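You operate a simulated robot arm through the tools that you are given. There is no shell and no other tool.

You are at the controls of a simulated robot arm. One attempt, no reset.

## Task
Put things in order on the top of the press bench. At the end: the yellow sieve stands where the clear cup with green rim stood; the white card stand (marked "DRY") stands where the blue tag (marked "FULL") stood; the clear cup with green rim from the top of the press bench stands where the white card stand stood; the blue tag from the top of the press bench is in the shallow drain basket; whatever was shut is shut again. Leave all else as you found it, and nothing knocked over.
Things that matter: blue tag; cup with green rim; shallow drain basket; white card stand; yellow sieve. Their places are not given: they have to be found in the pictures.

It is judged by the outcome, as a careful person would: the job done as asked, and still so three seconds after it is handed in. It fails if anything else is knocked over, pushed out of place, dropped, spilled or broken.

## Robot
A 7-joint arm with a two-finger parallel gripper, fixed in place. Base frame: the origin is on the floor under the middle of its stand, x ahead of it, y to its left, z up; the work surface is at about z = 800. Units: mm, rad, N and s.
With the tool pointing down near the work surface it reaches from about 300 to 700 mm from the base axis. Its first joint turns from -1.152 to 1.152 rad. Payload 1.57 kg.
The tool frame sits at the grasp point between the pads (the TCP): z along the fingers, y along the line on which they close. The tips reach 30 mm beyond it. Largest opening 110 mm; finger width 24, thickness 12; the body of the gripper, 48 by 112 mm, starts 78 mm behind the TCP.
Orientation is told as [roll, pitch, yaw] about the base's x, y, z axes, in that order, counted from this pose: with the fingers straight down and closing along the base's y, the tool's x points along the base's -x, its y along +y and its z along -z.

## Interface
- The arm moves only by the tool play_rows. Its argument "steps" is text: rows parted by semicolons, each of 7 numbers parted by spaces: the opening, from 0 (shut) to 1 (fully open), then the shift along the tool's x, y, z in units of 40 mm (1.0 is 40 mm), then the turn, a rotation vector about the tool's x, y, z in units of 8 degrees (1.0 is 8 degrees). In form: hand tx ty tz ax ay az; .... A call has 1 to 20 rows; each row shifts and turns the commanded pose from where the row before left it, along the tool's axes as they then stand. A call with a number of a shift or a turn outside -1 to 1 is refused whole. Each row takes 0.2 s and may step no farther than 50 mm and 0.15 rad from the row before; otherwise, or with a gripper value out of range, the whole call is refused. A pose out of reach is approached as far as the arm can. The call stops where the force on the tool passes 40 N (or 10 N more than at its start, if that is more) or the arm is blocked; 0.2 s more then pass. Each finger travels about 108 mm/s and halts on what it meets, pressing with about 40 N; the grip force reading is that of the motor and also rises with nothing between the fingers. The clock runs only during rows and for 0.2 s after the last one: add rows that do not move to give the fingers time. It gives the time, the measured TCP pose, the force on the tool (base axes), the opening and the grip force at its end, in the units of the frame above (readings bear some noise), with the torque about the TCP (base axes, N m) and any sound that the robot's microphone picked up, and new pictures: "pictures" is both (left out), scene, wrist or none.
- Cameras (640 x 400 px; columns grow to the right, rows downward): "scene" is fixed at [178.7, -415.3, 1392.3]; the picture's right is [0.57, -0.82, 0.00], its down [-0.56, -0.38, -0.74] and it looks along [0.61, 0.42, -0.68] (base axes); focal length 231 px, centre (320, 200). "wrist" rides on the gripper at [70, 16, -141] in the tool frame; the picture's right is [-0.23, 0.97, 0.00], its down [-0.85, -0.20, -0.48] and it looks along [-0.47, -0.11, 0.88] (tool axes); focal length 222 px, centre (320, 200).
- locate(camera, pixels): for up to 12 pixels [column, row] of the newest picture of that camera ("zoom" is the newest enlarged one), the place [x, y, z] in the base frame of the surface seen there, good to about 2 mm. No time passes.
- enlarge(camera, box): a new picture of the part [left, top, right, bottom] of that camera's present view, enlarged. No time passes.
- finish_job(): hands the job in; it is judged then, once.

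Open the gripper and draw the arm clear of the work before you hand the job in, unless the task says otherwise.

The tools are called after "Call:" as name(argument=value, ...) on one line, values as JSON. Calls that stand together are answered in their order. play_rows: Moves the arm, as the interface text tells. Its arguments: {"type":"object","properties":{"steps":{"type":"string"},"pictures":{"type":"string","enum":["both","scene","wrist","none"]}},"required":["steps"]} The other tools are called the same way: locate (camera, pixels) gives the place of the surface under pixels of a picture; enlarge (camera, box) takes an enlarged picture of a part of a camera's view; finish_job () hands the job in.

At the start:

```text
t: 0.0
tool_pos: [472.2, 57.1, 1154.1]
ee_rot: [0.001, 0.002, 0.001]
ft_force: [0.2, 0.1, 0.3]
ft_torque: [-0.01, 0.01, 0.01]
grip_width: 109.8
grip_force: 0.0
```

scene: 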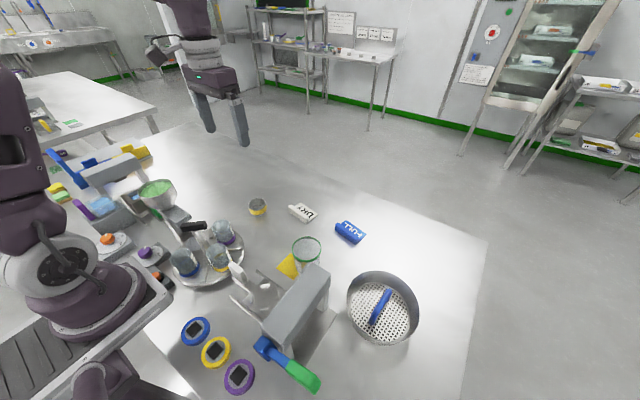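
wrist: 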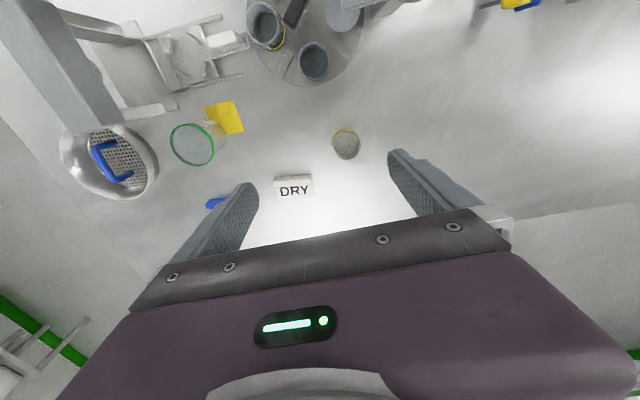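

The scene shows a DRY card stand at about (302,212), a FULL tag at (350,232), a green-rim cup at (306,250), a small yellow-rim sieve at (257,207) and a basket at (383,308). I enlarge these parts to see them better.

Call:
enlarge(camera="scene", box=[220, 180, 440, 360])

Call:
enlarge(camera="wrist", box=[40, 60, 380, 260])

Call:
locate(camera="scene", pixels=[[257, 202], [257, 212], [302, 212], [350, 232], [306, 240], [306, 265], [383, 308], [350, 290], [415, 315], [383, 275], [385, 342], [380, 305]])

```text
2.22 times, centred on (330, 270) of scene
```

zoom: 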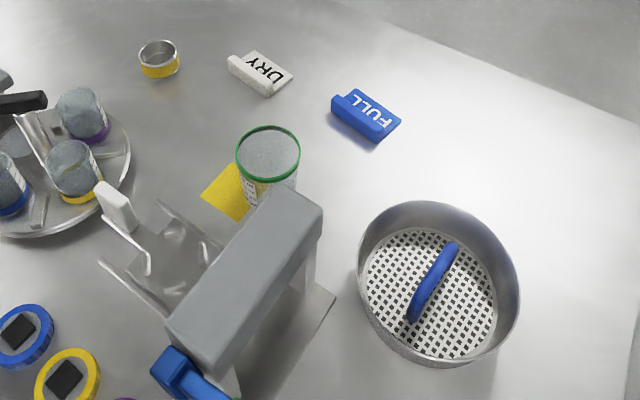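

```text
1.88 times, centred on (210, 160) of wrist
```

zoom: 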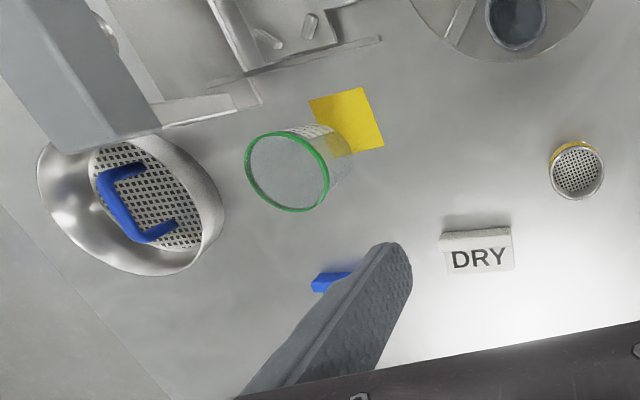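

```text
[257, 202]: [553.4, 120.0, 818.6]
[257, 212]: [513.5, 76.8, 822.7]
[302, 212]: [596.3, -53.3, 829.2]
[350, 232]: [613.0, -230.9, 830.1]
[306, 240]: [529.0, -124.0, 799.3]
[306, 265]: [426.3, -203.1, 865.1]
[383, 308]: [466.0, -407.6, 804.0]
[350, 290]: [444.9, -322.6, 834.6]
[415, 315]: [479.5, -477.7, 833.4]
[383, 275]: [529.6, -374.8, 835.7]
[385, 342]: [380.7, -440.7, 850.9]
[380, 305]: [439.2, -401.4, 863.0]
```

The small perforated, yellow-rim item is likely the sieve and the perforated round pan with blue handle the basket. I look closer at the rest of the bench for look-alikes and anything shut.

Call:
enlarge(camera="scene", box=[340, 260, 430, 350])

Call:
enlarge(camera="scene", box=[30, 130, 250, 300])

Call:
enlarge(camera="scene", box=[150, 240, 350, 400])

Call:
enlarge(camera="scene", box=[240, 190, 380, 280])

```text
4.44 times, centred on (385, 305) of scene
```

zoom: 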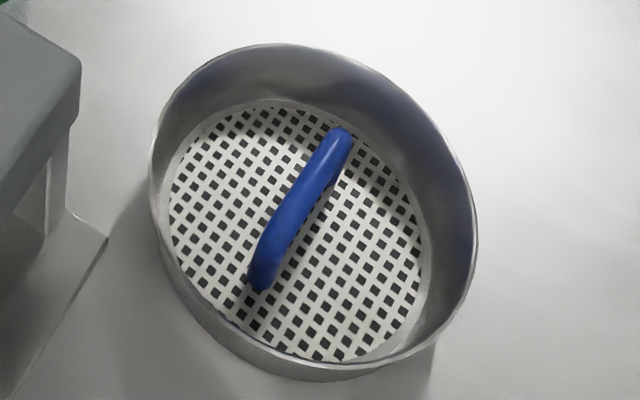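

```text
2.35 times, centred on (140, 215) of scene
```

zoom: 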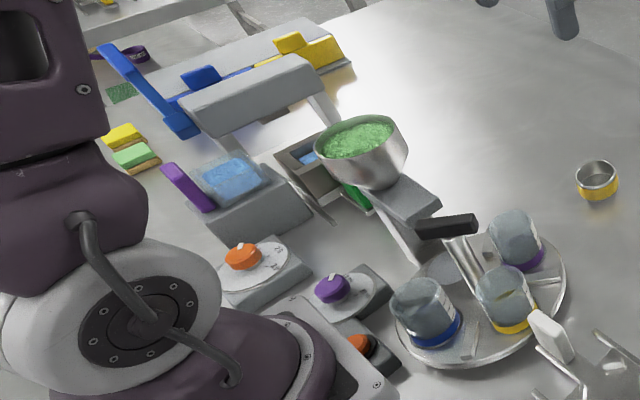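

```text
2.50 times, centred on (250, 320) of scene
```

zoom: 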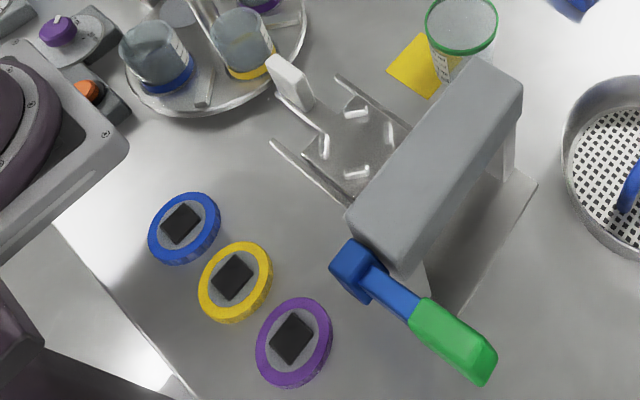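

```text
4.44 times, centred on (310, 235) of scene
```

zoom: 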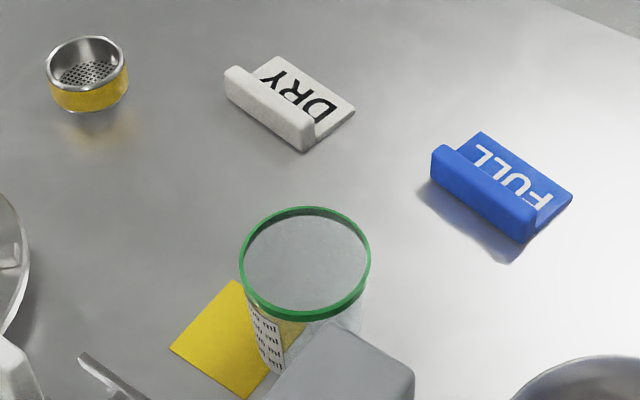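

I measure the basket's floor, rim and handle on an enlarged view.

Call:
enlarge(camera="scene", box=[340, 260, 430, 350])

Call:
locate(camera="zoom", pixels=[[230, 130], [300, 330], [400, 250], [190, 200], [232, 200], [340, 132], [300, 200], [262, 283], [152, 160], [475, 230], [290, 47], [310, 370]])

Call:
locate(camera="wrist", pixels=[[346, 143], [334, 143], [358, 146], [345, 131], [345, 158], [294, 180], [276, 188], [312, 188], [170, 145], [214, 145], [192, 124], [192, 166]])

```text
4.44 times, centred on (385, 305) of scene
```

zoom: 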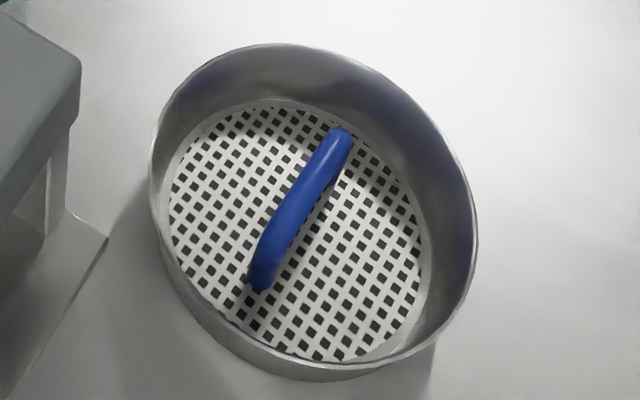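

```text
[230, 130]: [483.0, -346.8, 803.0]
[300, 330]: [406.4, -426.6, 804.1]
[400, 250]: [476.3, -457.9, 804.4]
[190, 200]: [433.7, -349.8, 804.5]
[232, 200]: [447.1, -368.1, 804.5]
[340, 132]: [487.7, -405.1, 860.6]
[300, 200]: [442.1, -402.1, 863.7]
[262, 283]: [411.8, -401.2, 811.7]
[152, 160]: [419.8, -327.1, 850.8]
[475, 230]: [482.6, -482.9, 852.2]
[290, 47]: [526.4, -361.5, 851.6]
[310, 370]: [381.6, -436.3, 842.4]
```

```text
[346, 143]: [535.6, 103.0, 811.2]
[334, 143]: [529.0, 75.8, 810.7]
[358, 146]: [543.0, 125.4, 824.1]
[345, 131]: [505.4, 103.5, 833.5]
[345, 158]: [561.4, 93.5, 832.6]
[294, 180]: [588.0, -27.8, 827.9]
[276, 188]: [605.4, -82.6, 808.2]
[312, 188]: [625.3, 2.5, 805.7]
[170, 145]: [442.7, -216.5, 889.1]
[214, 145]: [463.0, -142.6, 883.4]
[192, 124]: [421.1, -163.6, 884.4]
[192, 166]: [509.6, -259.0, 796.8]
```

Basket: centre about (451,-404), rim radius about 85 at z 851, handle along x over its middle up to z 863. I now measure the card stand, tag, cup and sieve in an enlarged view.

Call:
enlarge(camera="scene", box=[285, 195, 375, 250])

```text
7.11 times, centred on (330, 222) of scene
```

zoom: 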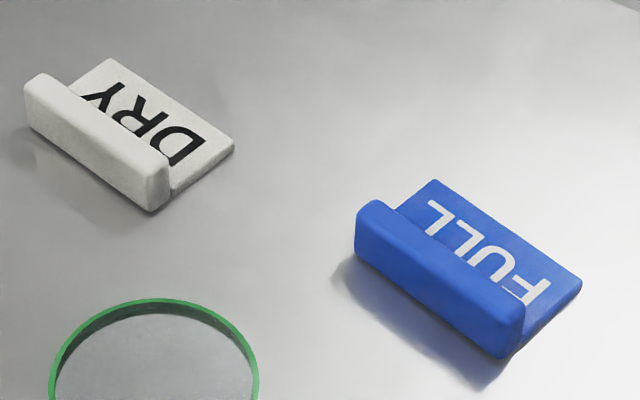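

Call:
locate(camera="zoom", pixels=[[32, 80], [160, 160], [150, 205], [30, 115], [173, 190], [232, 148], [108, 62], [95, 125], [150, 110], [72, 95]])

Call:
locate(camera="zoom", pixels=[[368, 208], [516, 308], [503, 353], [358, 250], [524, 340], [578, 284], [434, 183], [440, 270], [500, 240], [395, 205]])

```text
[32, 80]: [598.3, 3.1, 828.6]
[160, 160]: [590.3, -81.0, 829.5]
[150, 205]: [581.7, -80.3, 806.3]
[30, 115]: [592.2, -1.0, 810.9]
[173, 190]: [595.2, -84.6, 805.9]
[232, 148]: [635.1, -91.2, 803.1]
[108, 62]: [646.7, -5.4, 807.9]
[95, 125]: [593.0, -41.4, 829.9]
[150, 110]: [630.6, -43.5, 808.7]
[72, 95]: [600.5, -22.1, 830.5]
```

```text
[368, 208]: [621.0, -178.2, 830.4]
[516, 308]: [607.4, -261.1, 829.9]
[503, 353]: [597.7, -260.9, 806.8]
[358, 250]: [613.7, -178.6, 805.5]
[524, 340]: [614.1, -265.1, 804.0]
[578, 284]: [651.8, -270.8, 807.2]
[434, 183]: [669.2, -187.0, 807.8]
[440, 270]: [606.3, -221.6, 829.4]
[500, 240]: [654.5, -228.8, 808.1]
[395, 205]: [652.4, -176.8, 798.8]
```

The tag and stand are L-shaped: an upright bar about 86 long, 15 thick and 30 high on the near side, with a plate reaching toward +x. Next I measure the cup, the press near it, and the sieve.

Call:
enlarge(camera="scene", box=[265, 225, 345, 305])

Call:
enlarge(camera="wrist", box=[60, 60, 260, 200])

Call:
locate(camera="scene", pixels=[[315, 266], [325, 275], [322, 295], [300, 280], [270, 325], [285, 340], [330, 285], [328, 305], [337, 315], [265, 345], [310, 385], [295, 300]])

```text
5.00 times, centred on (305, 265) of scene
```

zoom: 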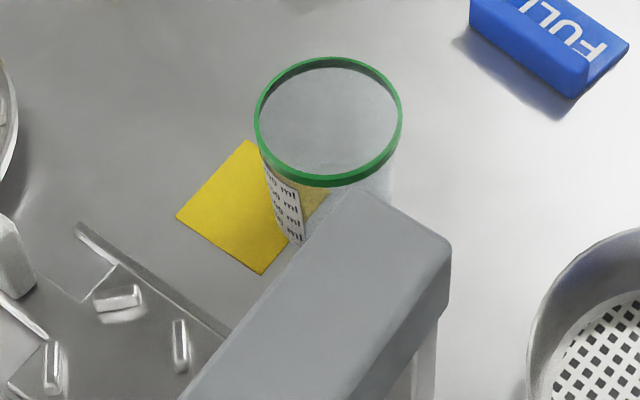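

```text
2.86 times, centred on (160, 130) of wrist
```

zoom: 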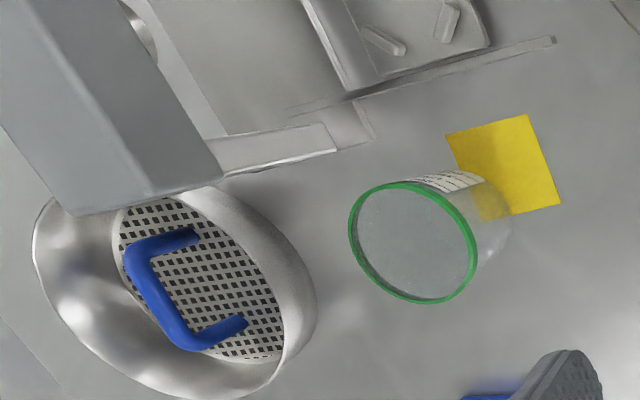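

```text
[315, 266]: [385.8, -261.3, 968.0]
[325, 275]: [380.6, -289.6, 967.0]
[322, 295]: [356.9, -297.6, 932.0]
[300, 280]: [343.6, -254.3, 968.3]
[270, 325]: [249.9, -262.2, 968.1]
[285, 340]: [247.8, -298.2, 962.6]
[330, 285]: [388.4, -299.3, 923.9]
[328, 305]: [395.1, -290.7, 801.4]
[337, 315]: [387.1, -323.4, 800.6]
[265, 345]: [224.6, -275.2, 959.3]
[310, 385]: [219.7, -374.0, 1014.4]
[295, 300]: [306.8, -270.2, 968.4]
```

The press arm top is at z 968, near x<395 and y from -255 to -298, so the cup and basket can be reached clear of it. I move the gripper to above the blue tag at about (613,-220), z 1000, keeping the yaw for now.

Call:
play_rows(steps="1 -0.44 -0.866 0.481 0 0 0;1 -0.44 -0.866 0.481 0 0 0;1 -0.44 -0.866 0.481 0 0 0;1 -0.44 -0.866 0.481 0 0 0;1 -0.44 -0.866 0.481 0 0 0;1 -0.44 -0.866 0.481 0 0 0;1 -0.44 -0.866 0.481 0 0 0;1 -0.44 -0.866 0.481 0 0 0;1 0 0 0 0 0 0", pictures="both")

```text
t: 2.0
tool_pos: [611.9, -218.5, 1001.0]
ee_rot: [0.0, 0.002, -0.001]
ft_force: [-0.2, 0.2, -0.4]
ft_torque: [-0.01, -0.01, 0.02]
grip_width: 109.9
grip_force: 0.0
```

scene: 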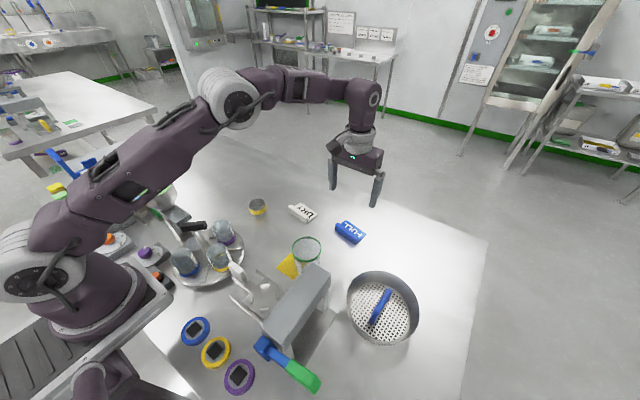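
wrist: 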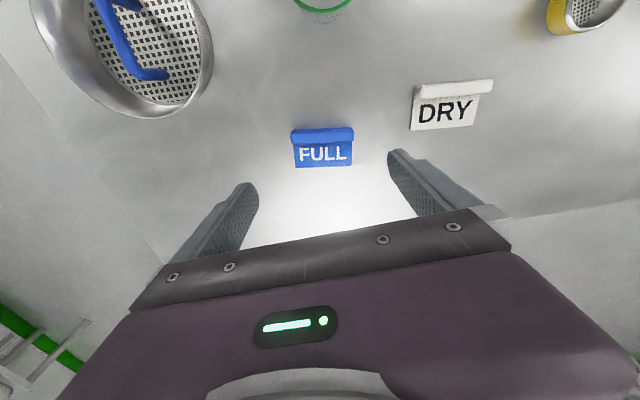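

The arm is over the tag, seen at about (323,147) in the wrist picture. I enlarge to measure the tag and stand from above.

Call:
enlarge(camera="wrist", box=[280, 115, 370, 175])

Call:
enlarge(camera="wrist", box=[400, 70, 500, 140])

```text
6.67 times, centred on (325, 145) of wrist
```

zoom: 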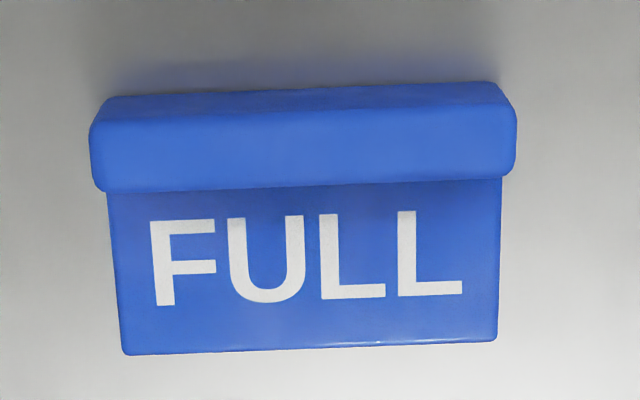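

```text
5.71 times, centred on (450, 105) of wrist
```

zoom: 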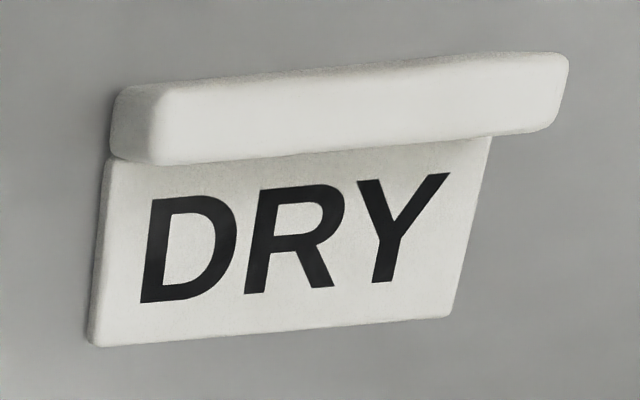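

I locate the corners of the DRY stand on this zoom, then of the FULL tag.

Call:
locate(camera="zoom", pixels=[[165, 95], [160, 155], [560, 62], [550, 120], [360, 75], [360, 110], [360, 140], [95, 335], [445, 310], [270, 320], [115, 170], [485, 145]])

Call:
enlarge(camera="wrist", box=[280, 115, 370, 175])

Call:
locate(camera="zoom", pixels=[[102, 125], [102, 185], [508, 110], [508, 165], [305, 115], [305, 150], [305, 180], [130, 350], [490, 337], [310, 343], [112, 200], [498, 185]])

```text
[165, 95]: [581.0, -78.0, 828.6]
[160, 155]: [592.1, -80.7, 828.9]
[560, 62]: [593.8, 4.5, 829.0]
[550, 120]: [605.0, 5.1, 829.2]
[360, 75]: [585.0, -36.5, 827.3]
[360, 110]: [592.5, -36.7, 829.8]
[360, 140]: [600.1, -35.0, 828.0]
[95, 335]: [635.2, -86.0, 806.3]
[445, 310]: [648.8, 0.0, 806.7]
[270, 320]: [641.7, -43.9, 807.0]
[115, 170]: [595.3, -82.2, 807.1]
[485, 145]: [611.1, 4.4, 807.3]
```

```text
6.67 times, centred on (325, 145) of wrist
```

zoom: 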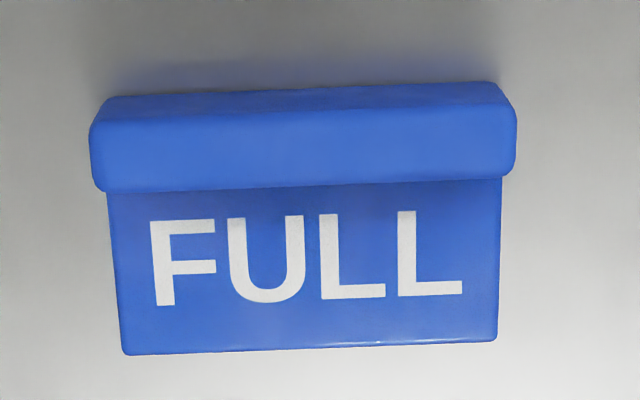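

```text
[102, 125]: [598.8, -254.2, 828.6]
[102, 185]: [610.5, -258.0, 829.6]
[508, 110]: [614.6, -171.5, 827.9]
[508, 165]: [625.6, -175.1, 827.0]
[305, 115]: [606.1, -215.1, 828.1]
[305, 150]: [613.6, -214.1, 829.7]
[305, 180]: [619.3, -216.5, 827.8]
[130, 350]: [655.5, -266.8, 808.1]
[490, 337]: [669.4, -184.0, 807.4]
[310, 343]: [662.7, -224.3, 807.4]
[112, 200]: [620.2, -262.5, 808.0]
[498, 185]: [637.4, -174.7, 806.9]
```

Tag: bar centre about (612.6,-214.9), bar direction about -10° from +y, top at z 830. DRY: bar centre about (593,-37.3), direction -8.8°. I rotate the gripper to yaw about -100° so it closes across the bar.

Call:
play_rows(steps="1 0 0 0 0 0 0.9635;1 0 0 0 0 0 0.9635;1 0 0 0 0 0 0.9635;1 0 0 0 0 0 0.9635;1 0 0 0 0 0 0.9635;1 0 0 0 0 0 0.9635;1 0 0 0 0 0 0.9635;1 0 0 0 0 0 0.9635;1 0 0 0 0 0 0.9635;1 0 0 0 0 0 0.9635;1 0 0 0 0 0 0.9635;1 0 0 0 0 0 0.9635;1 0 0 0 0 0 0.9635;1 0 0 0 0 0 0;1 0 0 0 0 0 0", pictures="both")

```text
t: 5.2
tool_pos: [613.3, -220.1, 1000.6]
ee_rot: [-0.001, -0.001, -1.75]
ft_force: [0.3, -0.7, -0.2]
ft_torque: [0.03, 0.01, -0.01]
grip_width: 110.0
grip_force: 0.0
```

scene: 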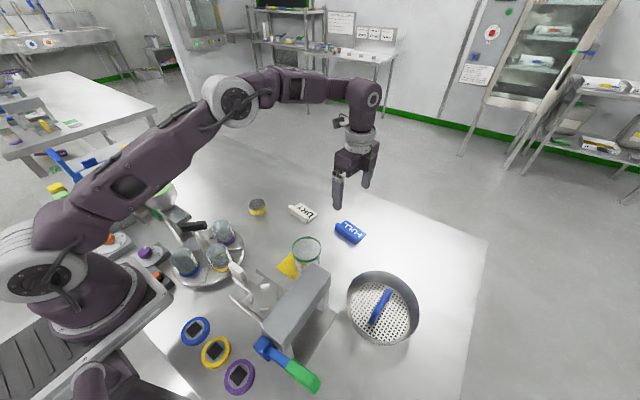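
wrist: 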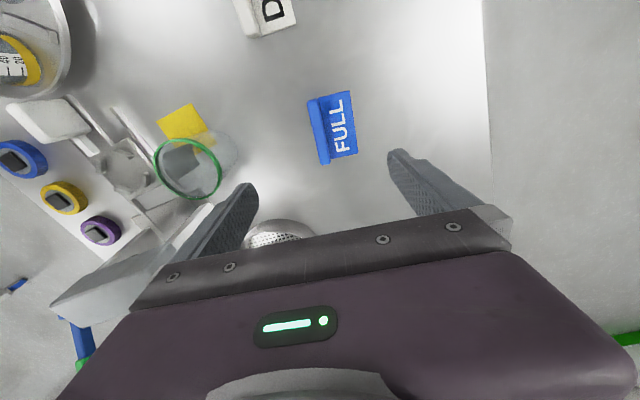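

The yaw is now -1.75 rad as wanted. I centre over the bar and go down to z 870, tips still above the bar, to check the alignment.

Call:
play_rows(steps="1 0.124 -0.032 0.65 0 0 0;1 0 0 0.65 0 0 0;1 0 0 0.65 0 0 0;1 0 0 0.65 0 0 0;1 0 0 0.65 0 0 0;1 0 0 0 0 0 0", pictures="both")

```text
t: 6.6
tool_pos: [612.4, -214.9, 869.6]
ee_rot: [-0.001, 0.0, -1.749]
ft_force: [-0.5, -0.5, -0.8]
ft_torque: [0.02, -0.03, 0.0]
grip_width: 109.8
grip_force: 0.0
```

scene: 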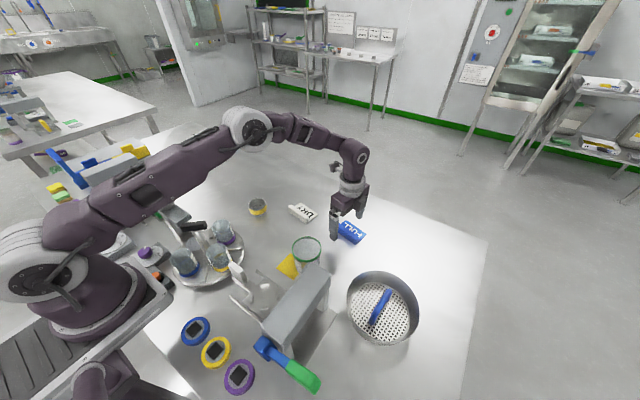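
wrist: 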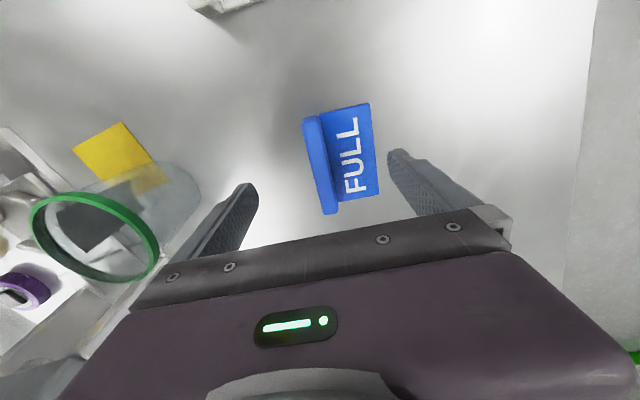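

The bar sits between the fingers (about (322,165)). I check its place once more in this view.

Call:
enlarge(camera="wrist", box=[280, 90, 400, 225])

Call:
locate(camera="wrist", pixels=[[307, 120], [320, 118], [324, 205], [336, 202], [316, 160], [330, 160], [322, 160], [368, 105], [377, 193], [370, 150]])

```text
2.96 times, centred on (340, 158) of wrist
```

zoom: 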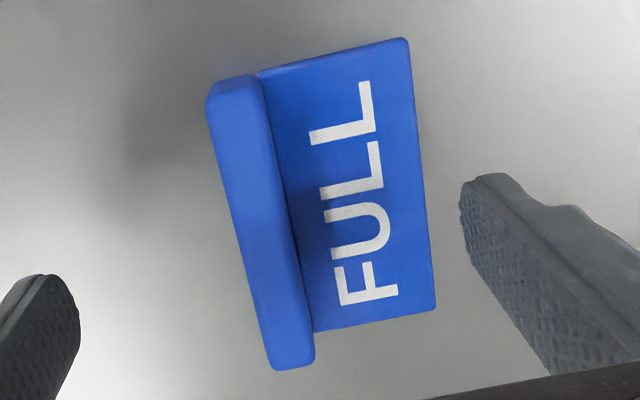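

```text
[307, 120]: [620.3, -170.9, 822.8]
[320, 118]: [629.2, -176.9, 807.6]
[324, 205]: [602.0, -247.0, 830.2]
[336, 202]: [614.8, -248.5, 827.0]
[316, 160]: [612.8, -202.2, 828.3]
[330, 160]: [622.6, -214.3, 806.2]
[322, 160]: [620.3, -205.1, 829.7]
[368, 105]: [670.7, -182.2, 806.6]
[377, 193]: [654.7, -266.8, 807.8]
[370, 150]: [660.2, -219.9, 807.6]
```

Measurements agree with the plan, so I go down to z about 842 (tips above the plate) and close on the bar.

Call:
play_rows(steps="1 0 0 0.35 0 0 0;1 0 0 0.34 0 0 0;1 0 0 0 0 0 0;0.5 0 0 0 0 0 0;0.25 0 0 0 0 0 0;0 0 0 0 0 0 0;0 0 0 0 0 0 0;0 0 0 0 0 0 0", pictures="both")

```text
t: 8.4
tool_pos: [611.7, -214.1, 842.6]
ee_rot: [0.002, -0.001, -1.749]
ft_force: [0.2, 0.3, 0.3]
ft_torque: [-0.06, -0.02, -0.02]
grip_width: 14.6
grip_force: 30.6
```

scene: 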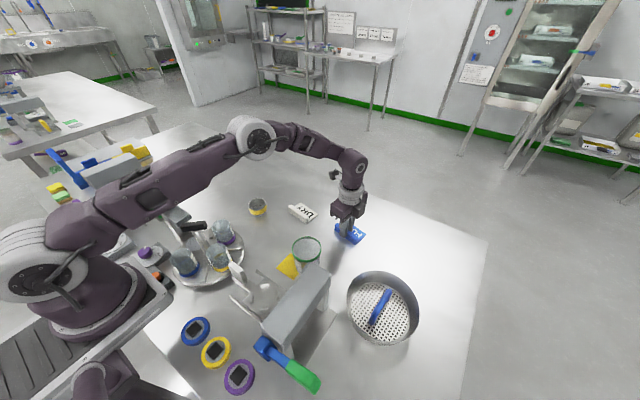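
wrist: 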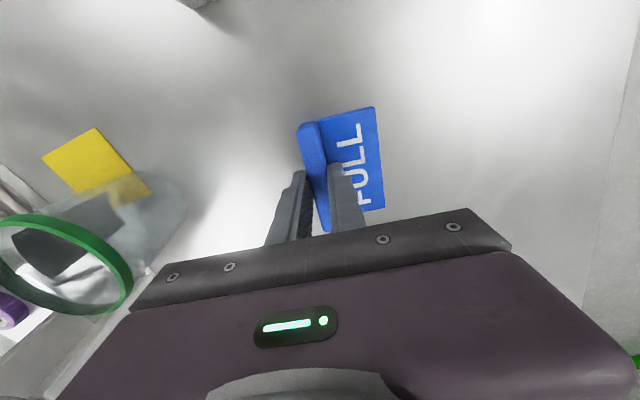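

The grip closed at 14.6 mm on the bar with no side load. I lift it gently to z about 950.

Call:
play_rows(steps="0 0 0 -0.2 0 0 0;0 0 0 -0.4 0 0 0;0 0 0 -0.5 0 0 0;0 0 0 -0.5 0 0 0;0 0 0 -0.5 0 0 0;0 0 0 -0.4 0 0 0;0 0 0 -0.2 0 0 0;0 0 0 0 0 0 0", pictures="both")

```text
t: 10.2
tool_pos: [612.8, -213.7, 951.0]
ee_rot: [0.001, -0.001, -1.749]
ft_force: [0.0, 0.3, 0.3]
ft_torque: [0.02, 0.01, -0.02]
grip_width: 14.6
grip_force: 31.0
```

scene: 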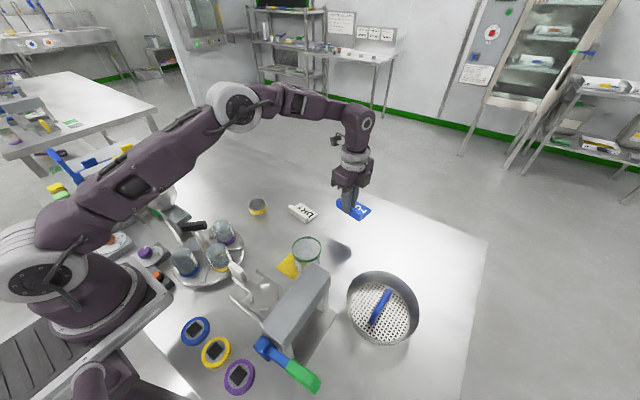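
wrist: 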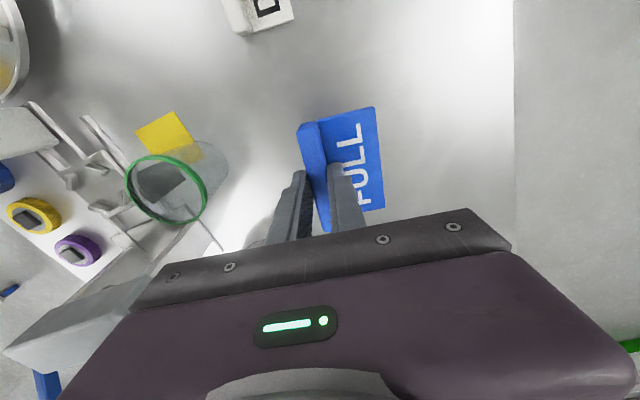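

The tag is held firmly. I turn back to yaw 0 so that the plate points to +y, still over the free bench.

Call:
play_rows(steps="0 0 0 0 0 0 -0.9635;0 0 0 0 0 0 -0.9635;0 0 0 0 0 0 -0.9635;0 0 0 0 0 0 -0.9635;0 0 0 0 0 0 -0.9635;0 0 0 0 0 0 -0.9635;0 0 0 0 0 0 -0.9635;0 0 0 0 0 0 -0.9635;0 0 0 0 0 0 -0.9635;0 0 0 0 0 0 -0.9635;0 0 0 0 0 0 -0.9635;0 0 0 0 0 0 -0.9635;0 0 0 0 0 0 -0.9635;0 0 0 0 0 0 0", pictures="wrist")

Call:
play_rows(steps="0 0.5 -0.75 0 0 0 0;0 0.5 -0.75 0 0 0 0;0 0.5 -0.75 0 0 0 0;0 0.5 -0.75 0 0 0 0;0 0.5 -0.75 0 0 0 0;0 0.5 -0.75 0 0 0 0;0 0.5 -0.75 0 0 0 0;0 0.5 -0.75 0 0 0 0;0 0 0 0 0 0 0;0 0 0 0 0 0 0", pictures="both")

```text
t: 13.2
tool_pos: [613.0, -213.5, 952.1]
ee_rot: [-0.001, 0.001, 0.002]
ft_force: [0.7, 0.5, -0.3]
ft_torque: [-0.02, 0.02, -0.02]
grip_width: 14.7
grip_force: 30.6
```

wrist: 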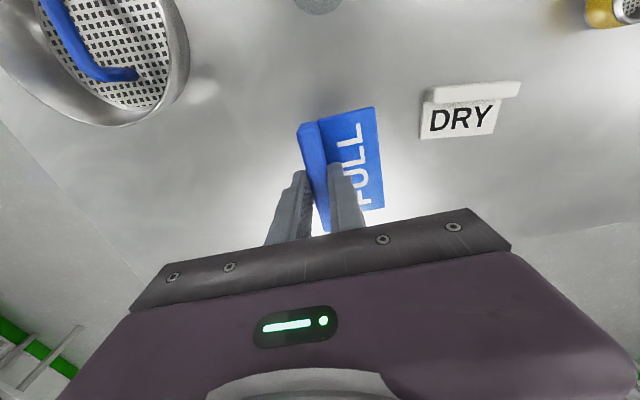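

```text
t: 15.4
tool_pos: [452.4, -453.7, 951.6]
ee_rot: [0.001, -0.001, 0.0]
ft_force: [-0.4, -1.2, 0.0]
ft_torque: [0.01, -0.02, -0.02]
grip_width: 14.8
grip_force: 30.6
```

scene: 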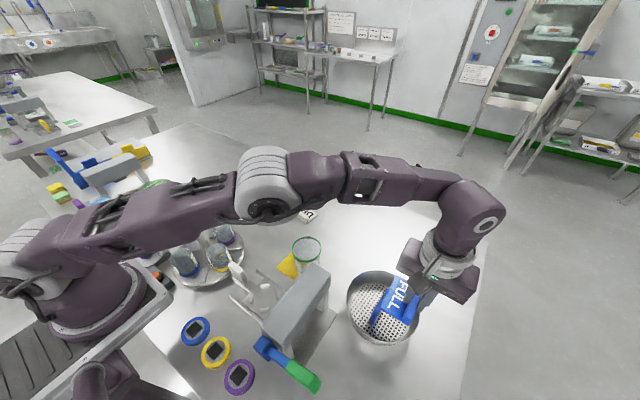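
wrist: 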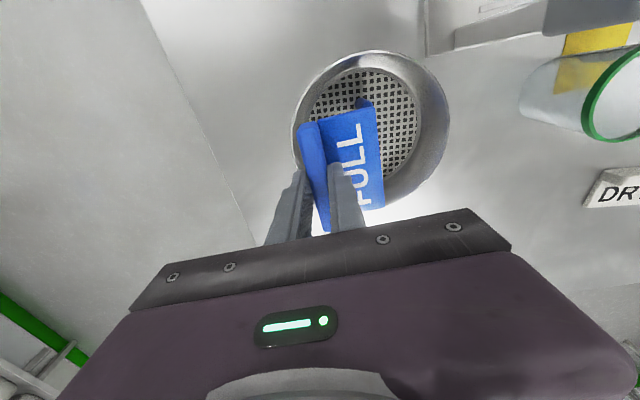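

The tag is over the basket's outer half. I enlarge the wrist view to measure the rim, floor and handle for the placement.

Call:
enlarge(camera="wrist", box=[280, 40, 460, 220])

Call:
enlarge(camera="scene", box=[340, 260, 440, 350])

```text
2.22 times, centred on (370, 130) of wrist
```

zoom: 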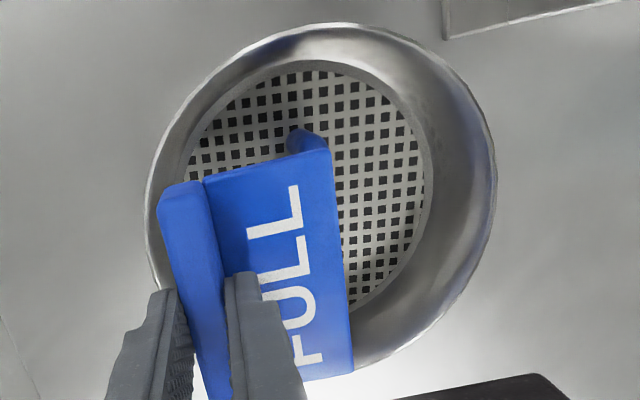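

```text
4.44 times, centred on (390, 305) of scene
```

zoom: 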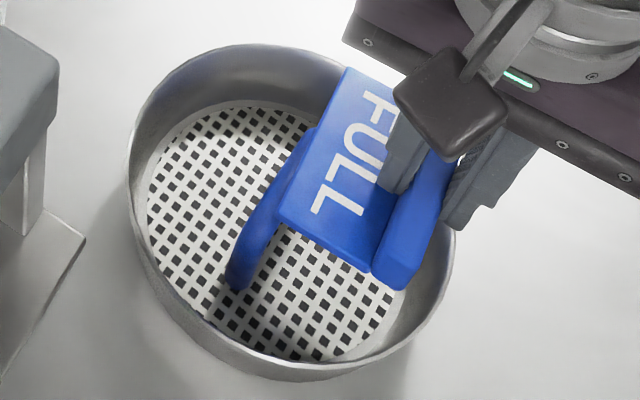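

I locate rim and floor-edge points in the wrist picture.

Call:
locate(camera="wrist", pixels=[[292.5, 130], [372, 52], [447, 117], [441, 161], [405, 196], [310, 55.5], [311, 114], [365.5, 70], [419, 112], [411, 157], [387, 177], [335, 80]])

Call:
locate(camera="scene", pixels=[[378, 325], [382, 315], [374, 320], [384, 318], [362, 311], [380, 338], [368, 331], [358, 300], [395, 338]])

```text
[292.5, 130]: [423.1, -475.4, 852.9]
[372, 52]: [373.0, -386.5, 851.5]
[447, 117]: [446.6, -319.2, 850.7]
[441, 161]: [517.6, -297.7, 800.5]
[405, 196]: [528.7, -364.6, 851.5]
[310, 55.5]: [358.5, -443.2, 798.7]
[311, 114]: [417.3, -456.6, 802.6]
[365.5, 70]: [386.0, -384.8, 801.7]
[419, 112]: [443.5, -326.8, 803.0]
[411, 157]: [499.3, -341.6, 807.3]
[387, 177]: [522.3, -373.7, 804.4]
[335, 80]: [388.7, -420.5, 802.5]
```

```text
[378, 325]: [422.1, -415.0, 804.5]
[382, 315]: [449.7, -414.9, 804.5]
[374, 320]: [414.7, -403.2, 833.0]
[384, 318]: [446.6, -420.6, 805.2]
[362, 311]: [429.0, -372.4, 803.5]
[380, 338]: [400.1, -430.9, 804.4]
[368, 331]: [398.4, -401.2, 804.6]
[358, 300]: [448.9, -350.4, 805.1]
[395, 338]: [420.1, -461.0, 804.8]
```

Clearance for the tag beside the handle looks tight, and the tag hides the handle. I back off to about (538,-340) to see the whole basket from above and measure it well.

Call:
play_rows(steps="0 -0.53 0.72 0 0 0 0;0 -0.53 0.72 0 0 0 0;0 -0.53 0.72 0 0 0 0;0 -0.53 0.72 0 0 0 0;0 0 0 0 0 0 0;0 0 0 0 0 0 0", pictures="wrist")

Call:
enlarge(camera="wrist", box=[140, 0, 340, 190])

```text
t: 16.8
tool_pos: [537.0, -338.4, 951.3]
ee_rot: [0.0, 0.0, 0.0]
ft_force: [-0.1, 0.7, -0.9]
ft_torque: [0.01, -0.03, -0.02]
grip_width: 14.7
grip_force: 31.4
```

wrist: 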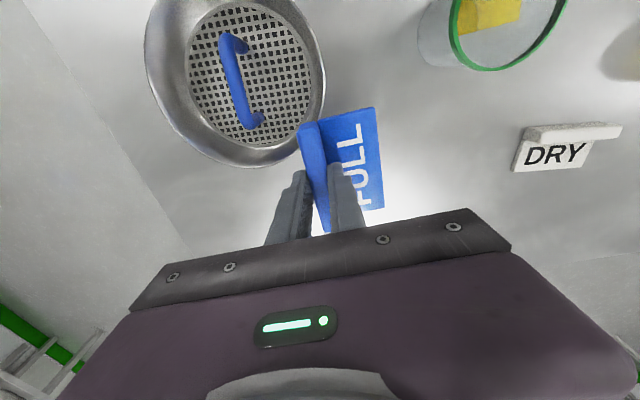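

```text
2.11 times, centred on (240, 95) of wrist
```

zoom: 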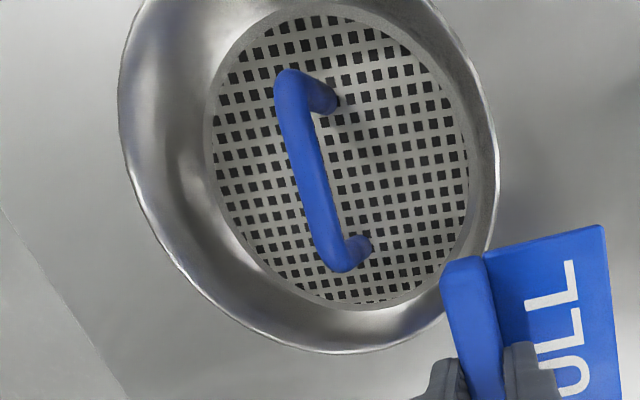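

Now the handle and floor are in clear view. I locate points across the floor, wall and handle in this zoom.

Call:
locate(camera="zoom", pixels=[[210, 150], [190, 150], [165, 150], [145, 150], [132, 180], [240, 250], [215, 280], [190, 290], [300, 150], [325, 150], [309, 150], [318, 200]])

Call:
locate(camera="zoom", pixels=[[290, 80], [276, 92], [332, 100], [365, 245], [340, 265], [318, 240], [470, 180], [497, 170], [440, 270], [330, 305], [220, 90], [270, 15]])

```text
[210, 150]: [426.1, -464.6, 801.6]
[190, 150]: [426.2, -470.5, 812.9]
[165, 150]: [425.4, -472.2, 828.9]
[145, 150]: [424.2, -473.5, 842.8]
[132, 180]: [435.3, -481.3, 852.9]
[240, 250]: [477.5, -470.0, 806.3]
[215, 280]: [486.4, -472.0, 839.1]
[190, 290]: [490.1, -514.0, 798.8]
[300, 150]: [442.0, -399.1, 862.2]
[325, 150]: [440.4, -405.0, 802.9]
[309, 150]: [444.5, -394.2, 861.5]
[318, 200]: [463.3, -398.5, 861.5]
```

```text
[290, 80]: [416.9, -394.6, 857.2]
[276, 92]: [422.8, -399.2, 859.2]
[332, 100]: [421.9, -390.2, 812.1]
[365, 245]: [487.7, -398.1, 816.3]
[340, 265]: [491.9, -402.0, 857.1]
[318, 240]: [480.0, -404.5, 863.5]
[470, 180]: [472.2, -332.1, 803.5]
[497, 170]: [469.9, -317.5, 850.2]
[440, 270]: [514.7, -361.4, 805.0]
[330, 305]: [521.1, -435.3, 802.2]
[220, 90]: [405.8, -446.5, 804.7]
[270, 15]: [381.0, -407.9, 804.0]
```

The basket centre is about (455,-401). Its wall is nearly vertical (radius about 75–79) and the handle is about 13 wide and turned roughly -3°. The tag only fits beside the handle with a tilt, plate edge down by the handle and bar up against the wall. I go back over that half and tilt about 22°.

Call:
play_rows(steps="0 0.529 -0.651 0 0 0 0;0 0.529 -0.651 0 0 0 0;0 0.529 -0.651 0 0 0 0;0 0.529 -0.651 0 0 0 0;0 0 0 0 0 0 0.375;0 0 0 0 0.917 0 0;0 0 0 0 0.917 0 0;0 0 0 0 0.917 0 0;0 0 0 0 0 0 0;0 0 0 0 0 0 0", pictures="both")

Call:
enlarge(camera="scene", box=[335, 245, 445, 355])

Call:
enlarge(camera="wrist", box=[260, 40, 460, 240])

```text
t: 19.0
tool_pos: [453.1, -443.4, 951.1]
ee_rot: [-0.385, 0.0, -0.053]
ft_force: [0.1, -0.4, -0.8]
ft_torque: [0.03, 0.03, 0.02]
grip_width: 14.6
grip_force: 30.9
```

scene: 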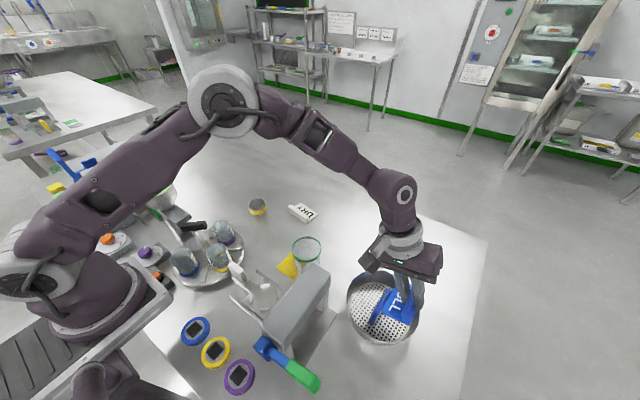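
wrist: 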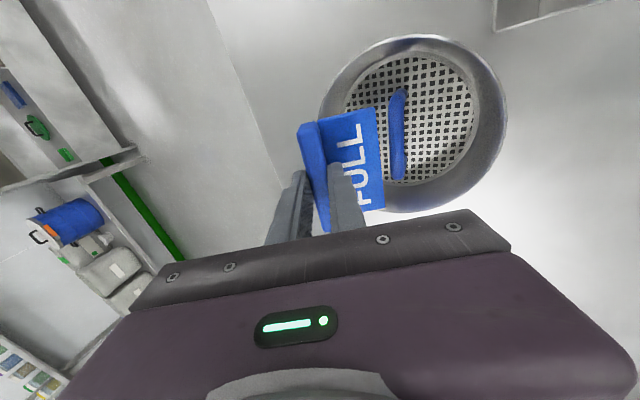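

```text
3.64 times, centred on (390, 300) of scene
```

zoom: 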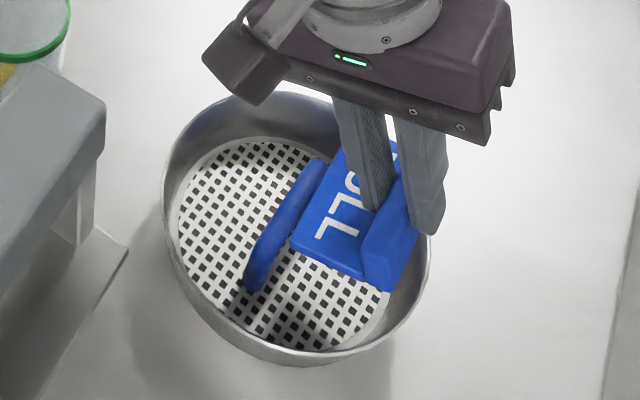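

```text
2.00 times, centred on (360, 140) of wrist
```

zoom: 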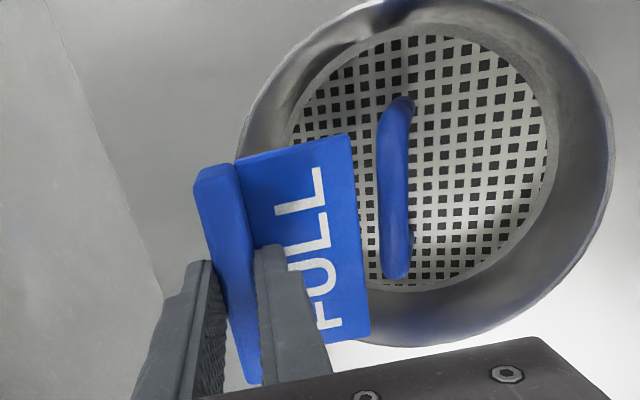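

From here the handle shows well at zoom (395,190). I locate the plate edge and the handle for the gap between them.

Call:
locate(camera="zoom", pixels=[[346, 145], [364, 325], [355, 240], [382, 150], [384, 200], [386, 265], [396, 190], [406, 190], [401, 105], [397, 270], [198, 185], [250, 370]])

Call:
locate(camera="scene", pixels=[[383.5, 270], [382, 295], [375, 307], [371, 318], [384, 312], [403, 317], [405, 321], [412, 312]])

```text
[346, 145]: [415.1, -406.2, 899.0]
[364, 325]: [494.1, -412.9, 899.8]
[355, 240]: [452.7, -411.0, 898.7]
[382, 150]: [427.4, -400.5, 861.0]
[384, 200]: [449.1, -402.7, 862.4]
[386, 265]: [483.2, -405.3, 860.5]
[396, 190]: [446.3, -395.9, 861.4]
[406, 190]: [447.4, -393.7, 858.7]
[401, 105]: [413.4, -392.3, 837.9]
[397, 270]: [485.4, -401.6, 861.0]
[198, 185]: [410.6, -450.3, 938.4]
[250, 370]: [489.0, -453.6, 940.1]
```

```text
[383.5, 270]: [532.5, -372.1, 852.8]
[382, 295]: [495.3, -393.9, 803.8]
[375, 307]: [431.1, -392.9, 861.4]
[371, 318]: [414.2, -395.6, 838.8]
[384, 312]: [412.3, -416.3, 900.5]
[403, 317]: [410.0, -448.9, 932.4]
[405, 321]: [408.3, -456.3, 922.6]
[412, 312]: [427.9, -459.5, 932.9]
```

The plate edge (y about -411) and handle edge (y about -404) are parallel with about 7 mm to spare, so less tilt is needed. I reduce the tilt to 14°, shift slightly outward and go down to z about 915 to check again.

Call:
play_rows(steps="0 0 0 0 -1 0 0;0 0 -0.085 0.021 0 0 0;0 0 0.108 0.432 0 0 0;0 0 0.107 0.431 0 0 0;0 0 0 0 0 0 0;0 0 0 0 0 0 0", pictures="both")

Call:
enlarge(camera="wrist", box=[260, 40, 460, 240])

Call:
enlarge(camera="scene", box=[335, 245, 445, 355])

```text
t: 20.4
tool_pos: [452.3, -444.9, 916.8]
ee_rot: [-0.244, -0.001, -0.053]
ft_force: [-0.1, -1.3, 0.3]
ft_torque: [-0.06, -0.04, -0.06]
grip_width: 14.5
grip_force: 30.8
```

scene: 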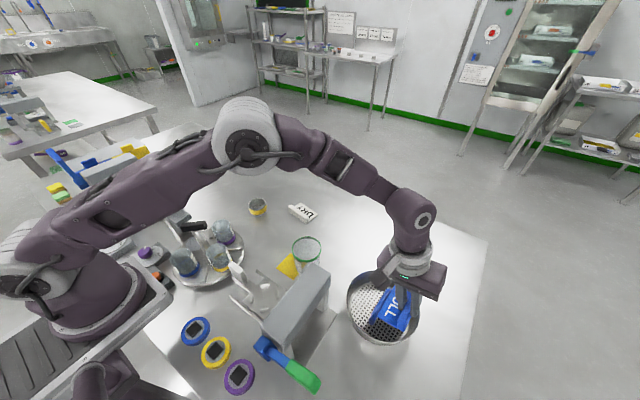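
wrist: 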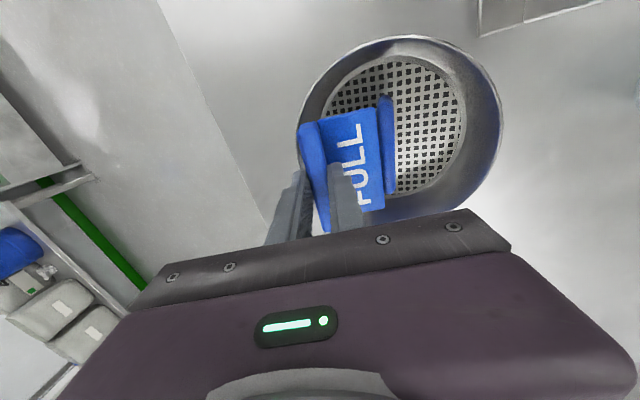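

```text
2.00 times, centred on (360, 140) of wrist
```

zoom: 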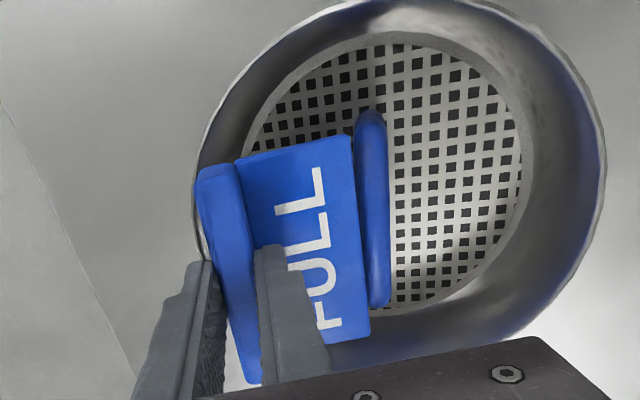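

```text
3.64 times, centred on (390, 300) of scene
```

zoom: 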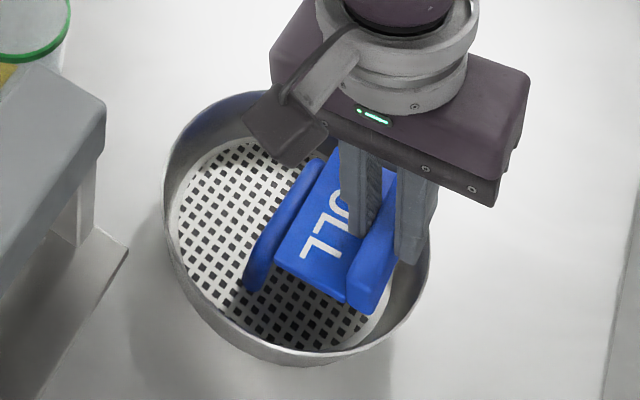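

I check plate edge, handle edge and rim in this closer view.

Call:
locate(camera="wrist", pixels=[[353.5, 112], [362, 204], [358, 160], [383, 110], [386, 150], [388, 185], [390, 150], [393, 130], [300, 130], [301, 110], [310, 80], [320, 122]])

Call:
locate(camera="scene", pixels=[[378, 316], [385, 322.5], [386, 301], [372, 310], [371, 317], [377, 295], [392, 330], [404, 323], [416, 325], [412, 316]])

```text
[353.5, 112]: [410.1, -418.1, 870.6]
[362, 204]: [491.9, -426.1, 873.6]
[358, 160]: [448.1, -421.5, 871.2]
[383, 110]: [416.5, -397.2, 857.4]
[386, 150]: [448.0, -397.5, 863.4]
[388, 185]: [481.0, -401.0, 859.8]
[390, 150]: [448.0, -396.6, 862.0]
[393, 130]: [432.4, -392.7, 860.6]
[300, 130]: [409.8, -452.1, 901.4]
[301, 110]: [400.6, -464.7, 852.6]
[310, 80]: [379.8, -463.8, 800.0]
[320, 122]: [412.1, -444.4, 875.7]
```

```text
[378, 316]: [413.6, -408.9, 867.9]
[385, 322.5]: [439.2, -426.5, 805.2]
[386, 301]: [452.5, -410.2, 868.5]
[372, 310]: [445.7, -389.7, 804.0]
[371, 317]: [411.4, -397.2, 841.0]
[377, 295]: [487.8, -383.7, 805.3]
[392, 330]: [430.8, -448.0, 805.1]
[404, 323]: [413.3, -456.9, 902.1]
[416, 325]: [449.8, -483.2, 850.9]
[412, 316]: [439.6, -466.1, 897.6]
```

My pixel conversion for the wrist view was off, so I repeat the edge points at the right pixels.

Call:
locate(camera="wrist", pixels=[[374.5, 112], [378, 150], [380, 170], [383, 203], [379.5, 112], [382, 130], [384.5, 160], [387, 185], [392, 120], [394, 150], [396, 180], [387, 98]])

```text
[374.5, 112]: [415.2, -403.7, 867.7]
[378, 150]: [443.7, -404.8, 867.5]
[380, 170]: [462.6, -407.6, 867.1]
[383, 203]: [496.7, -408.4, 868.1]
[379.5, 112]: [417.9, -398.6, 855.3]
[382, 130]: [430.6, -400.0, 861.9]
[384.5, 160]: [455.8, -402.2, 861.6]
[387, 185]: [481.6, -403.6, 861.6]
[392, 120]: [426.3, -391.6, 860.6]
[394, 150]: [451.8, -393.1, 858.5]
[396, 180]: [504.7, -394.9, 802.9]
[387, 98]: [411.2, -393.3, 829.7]
```

The plate edge is about 3 mm off the handle and the bar clears the wall. I lower slowly to z about 870, shifting 1.5 mm toward the handle, and watch the force.

Call:
play_rows(steps="0 0 0.077 0.271 0 0 0;0 0 0.077 0.271 0 0 0;0 0 0.077 0.271 0 0 0;0 0 0.077 0.27 0 0 0;0 0 0 0 0 0 0;0 0 0 0 0 0 0", pictures="both")

Call:
enlarge(camera="wrist", box=[260, 40, 460, 240])

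Call:
enlarge(camera="scene", box=[335, 245, 445, 355])

```text
t: 21.2
tool_pos: [453.7, -448.0, 886.8]
ee_rot: [-0.255, -0.006, -0.05]
ft_force: [-2.7, 4.3, 12.1]
ft_torque: [-0.03, 0.2, -0.02]
grip_width: 15.0
grip_force: 31.1
stopped in row 4: the force on the tool passed its limit at 52 N (the readings are from after the stop); the commanded pose is now the measured one
```

scene: 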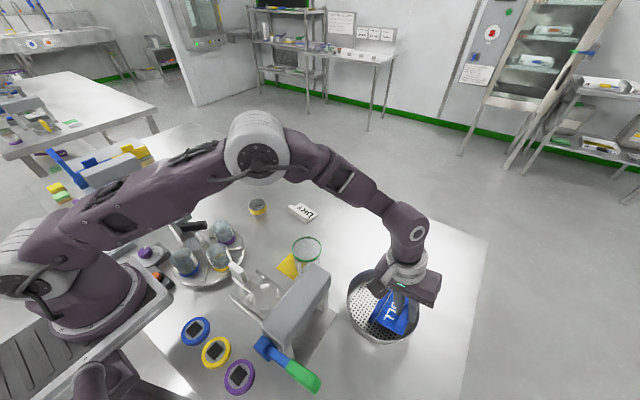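
wrist: 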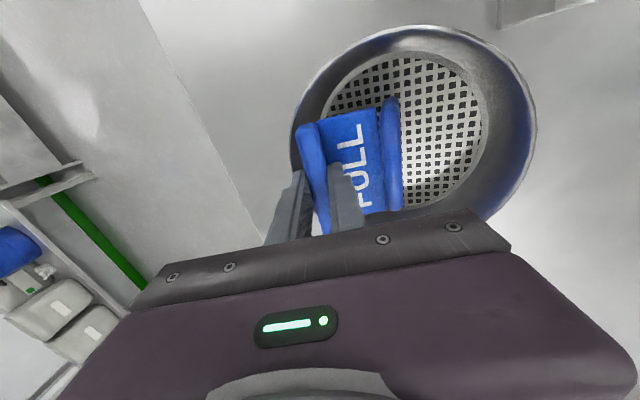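

```text
2.00 times, centred on (360, 140) of wrist
```

zoom: 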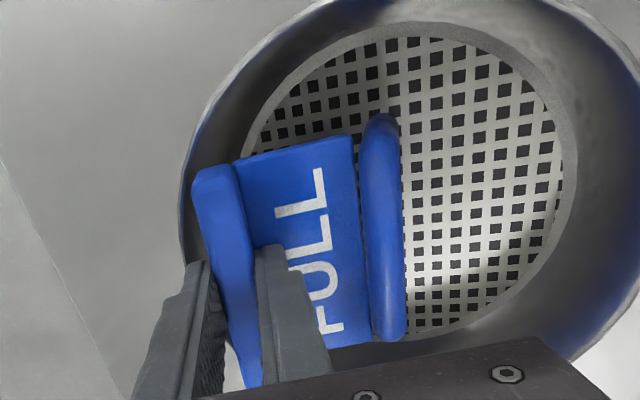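

```text
3.64 times, centred on (390, 300) of scene
```

zoom: 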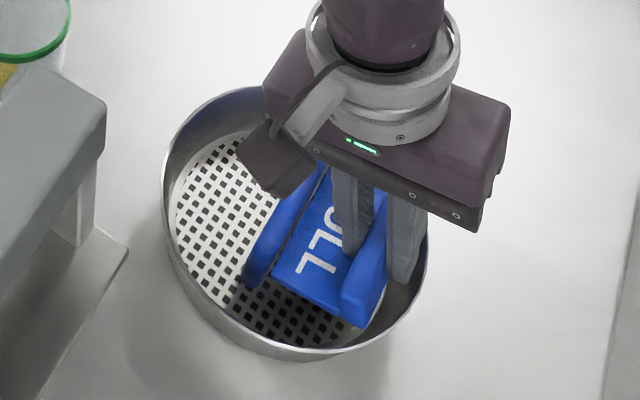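

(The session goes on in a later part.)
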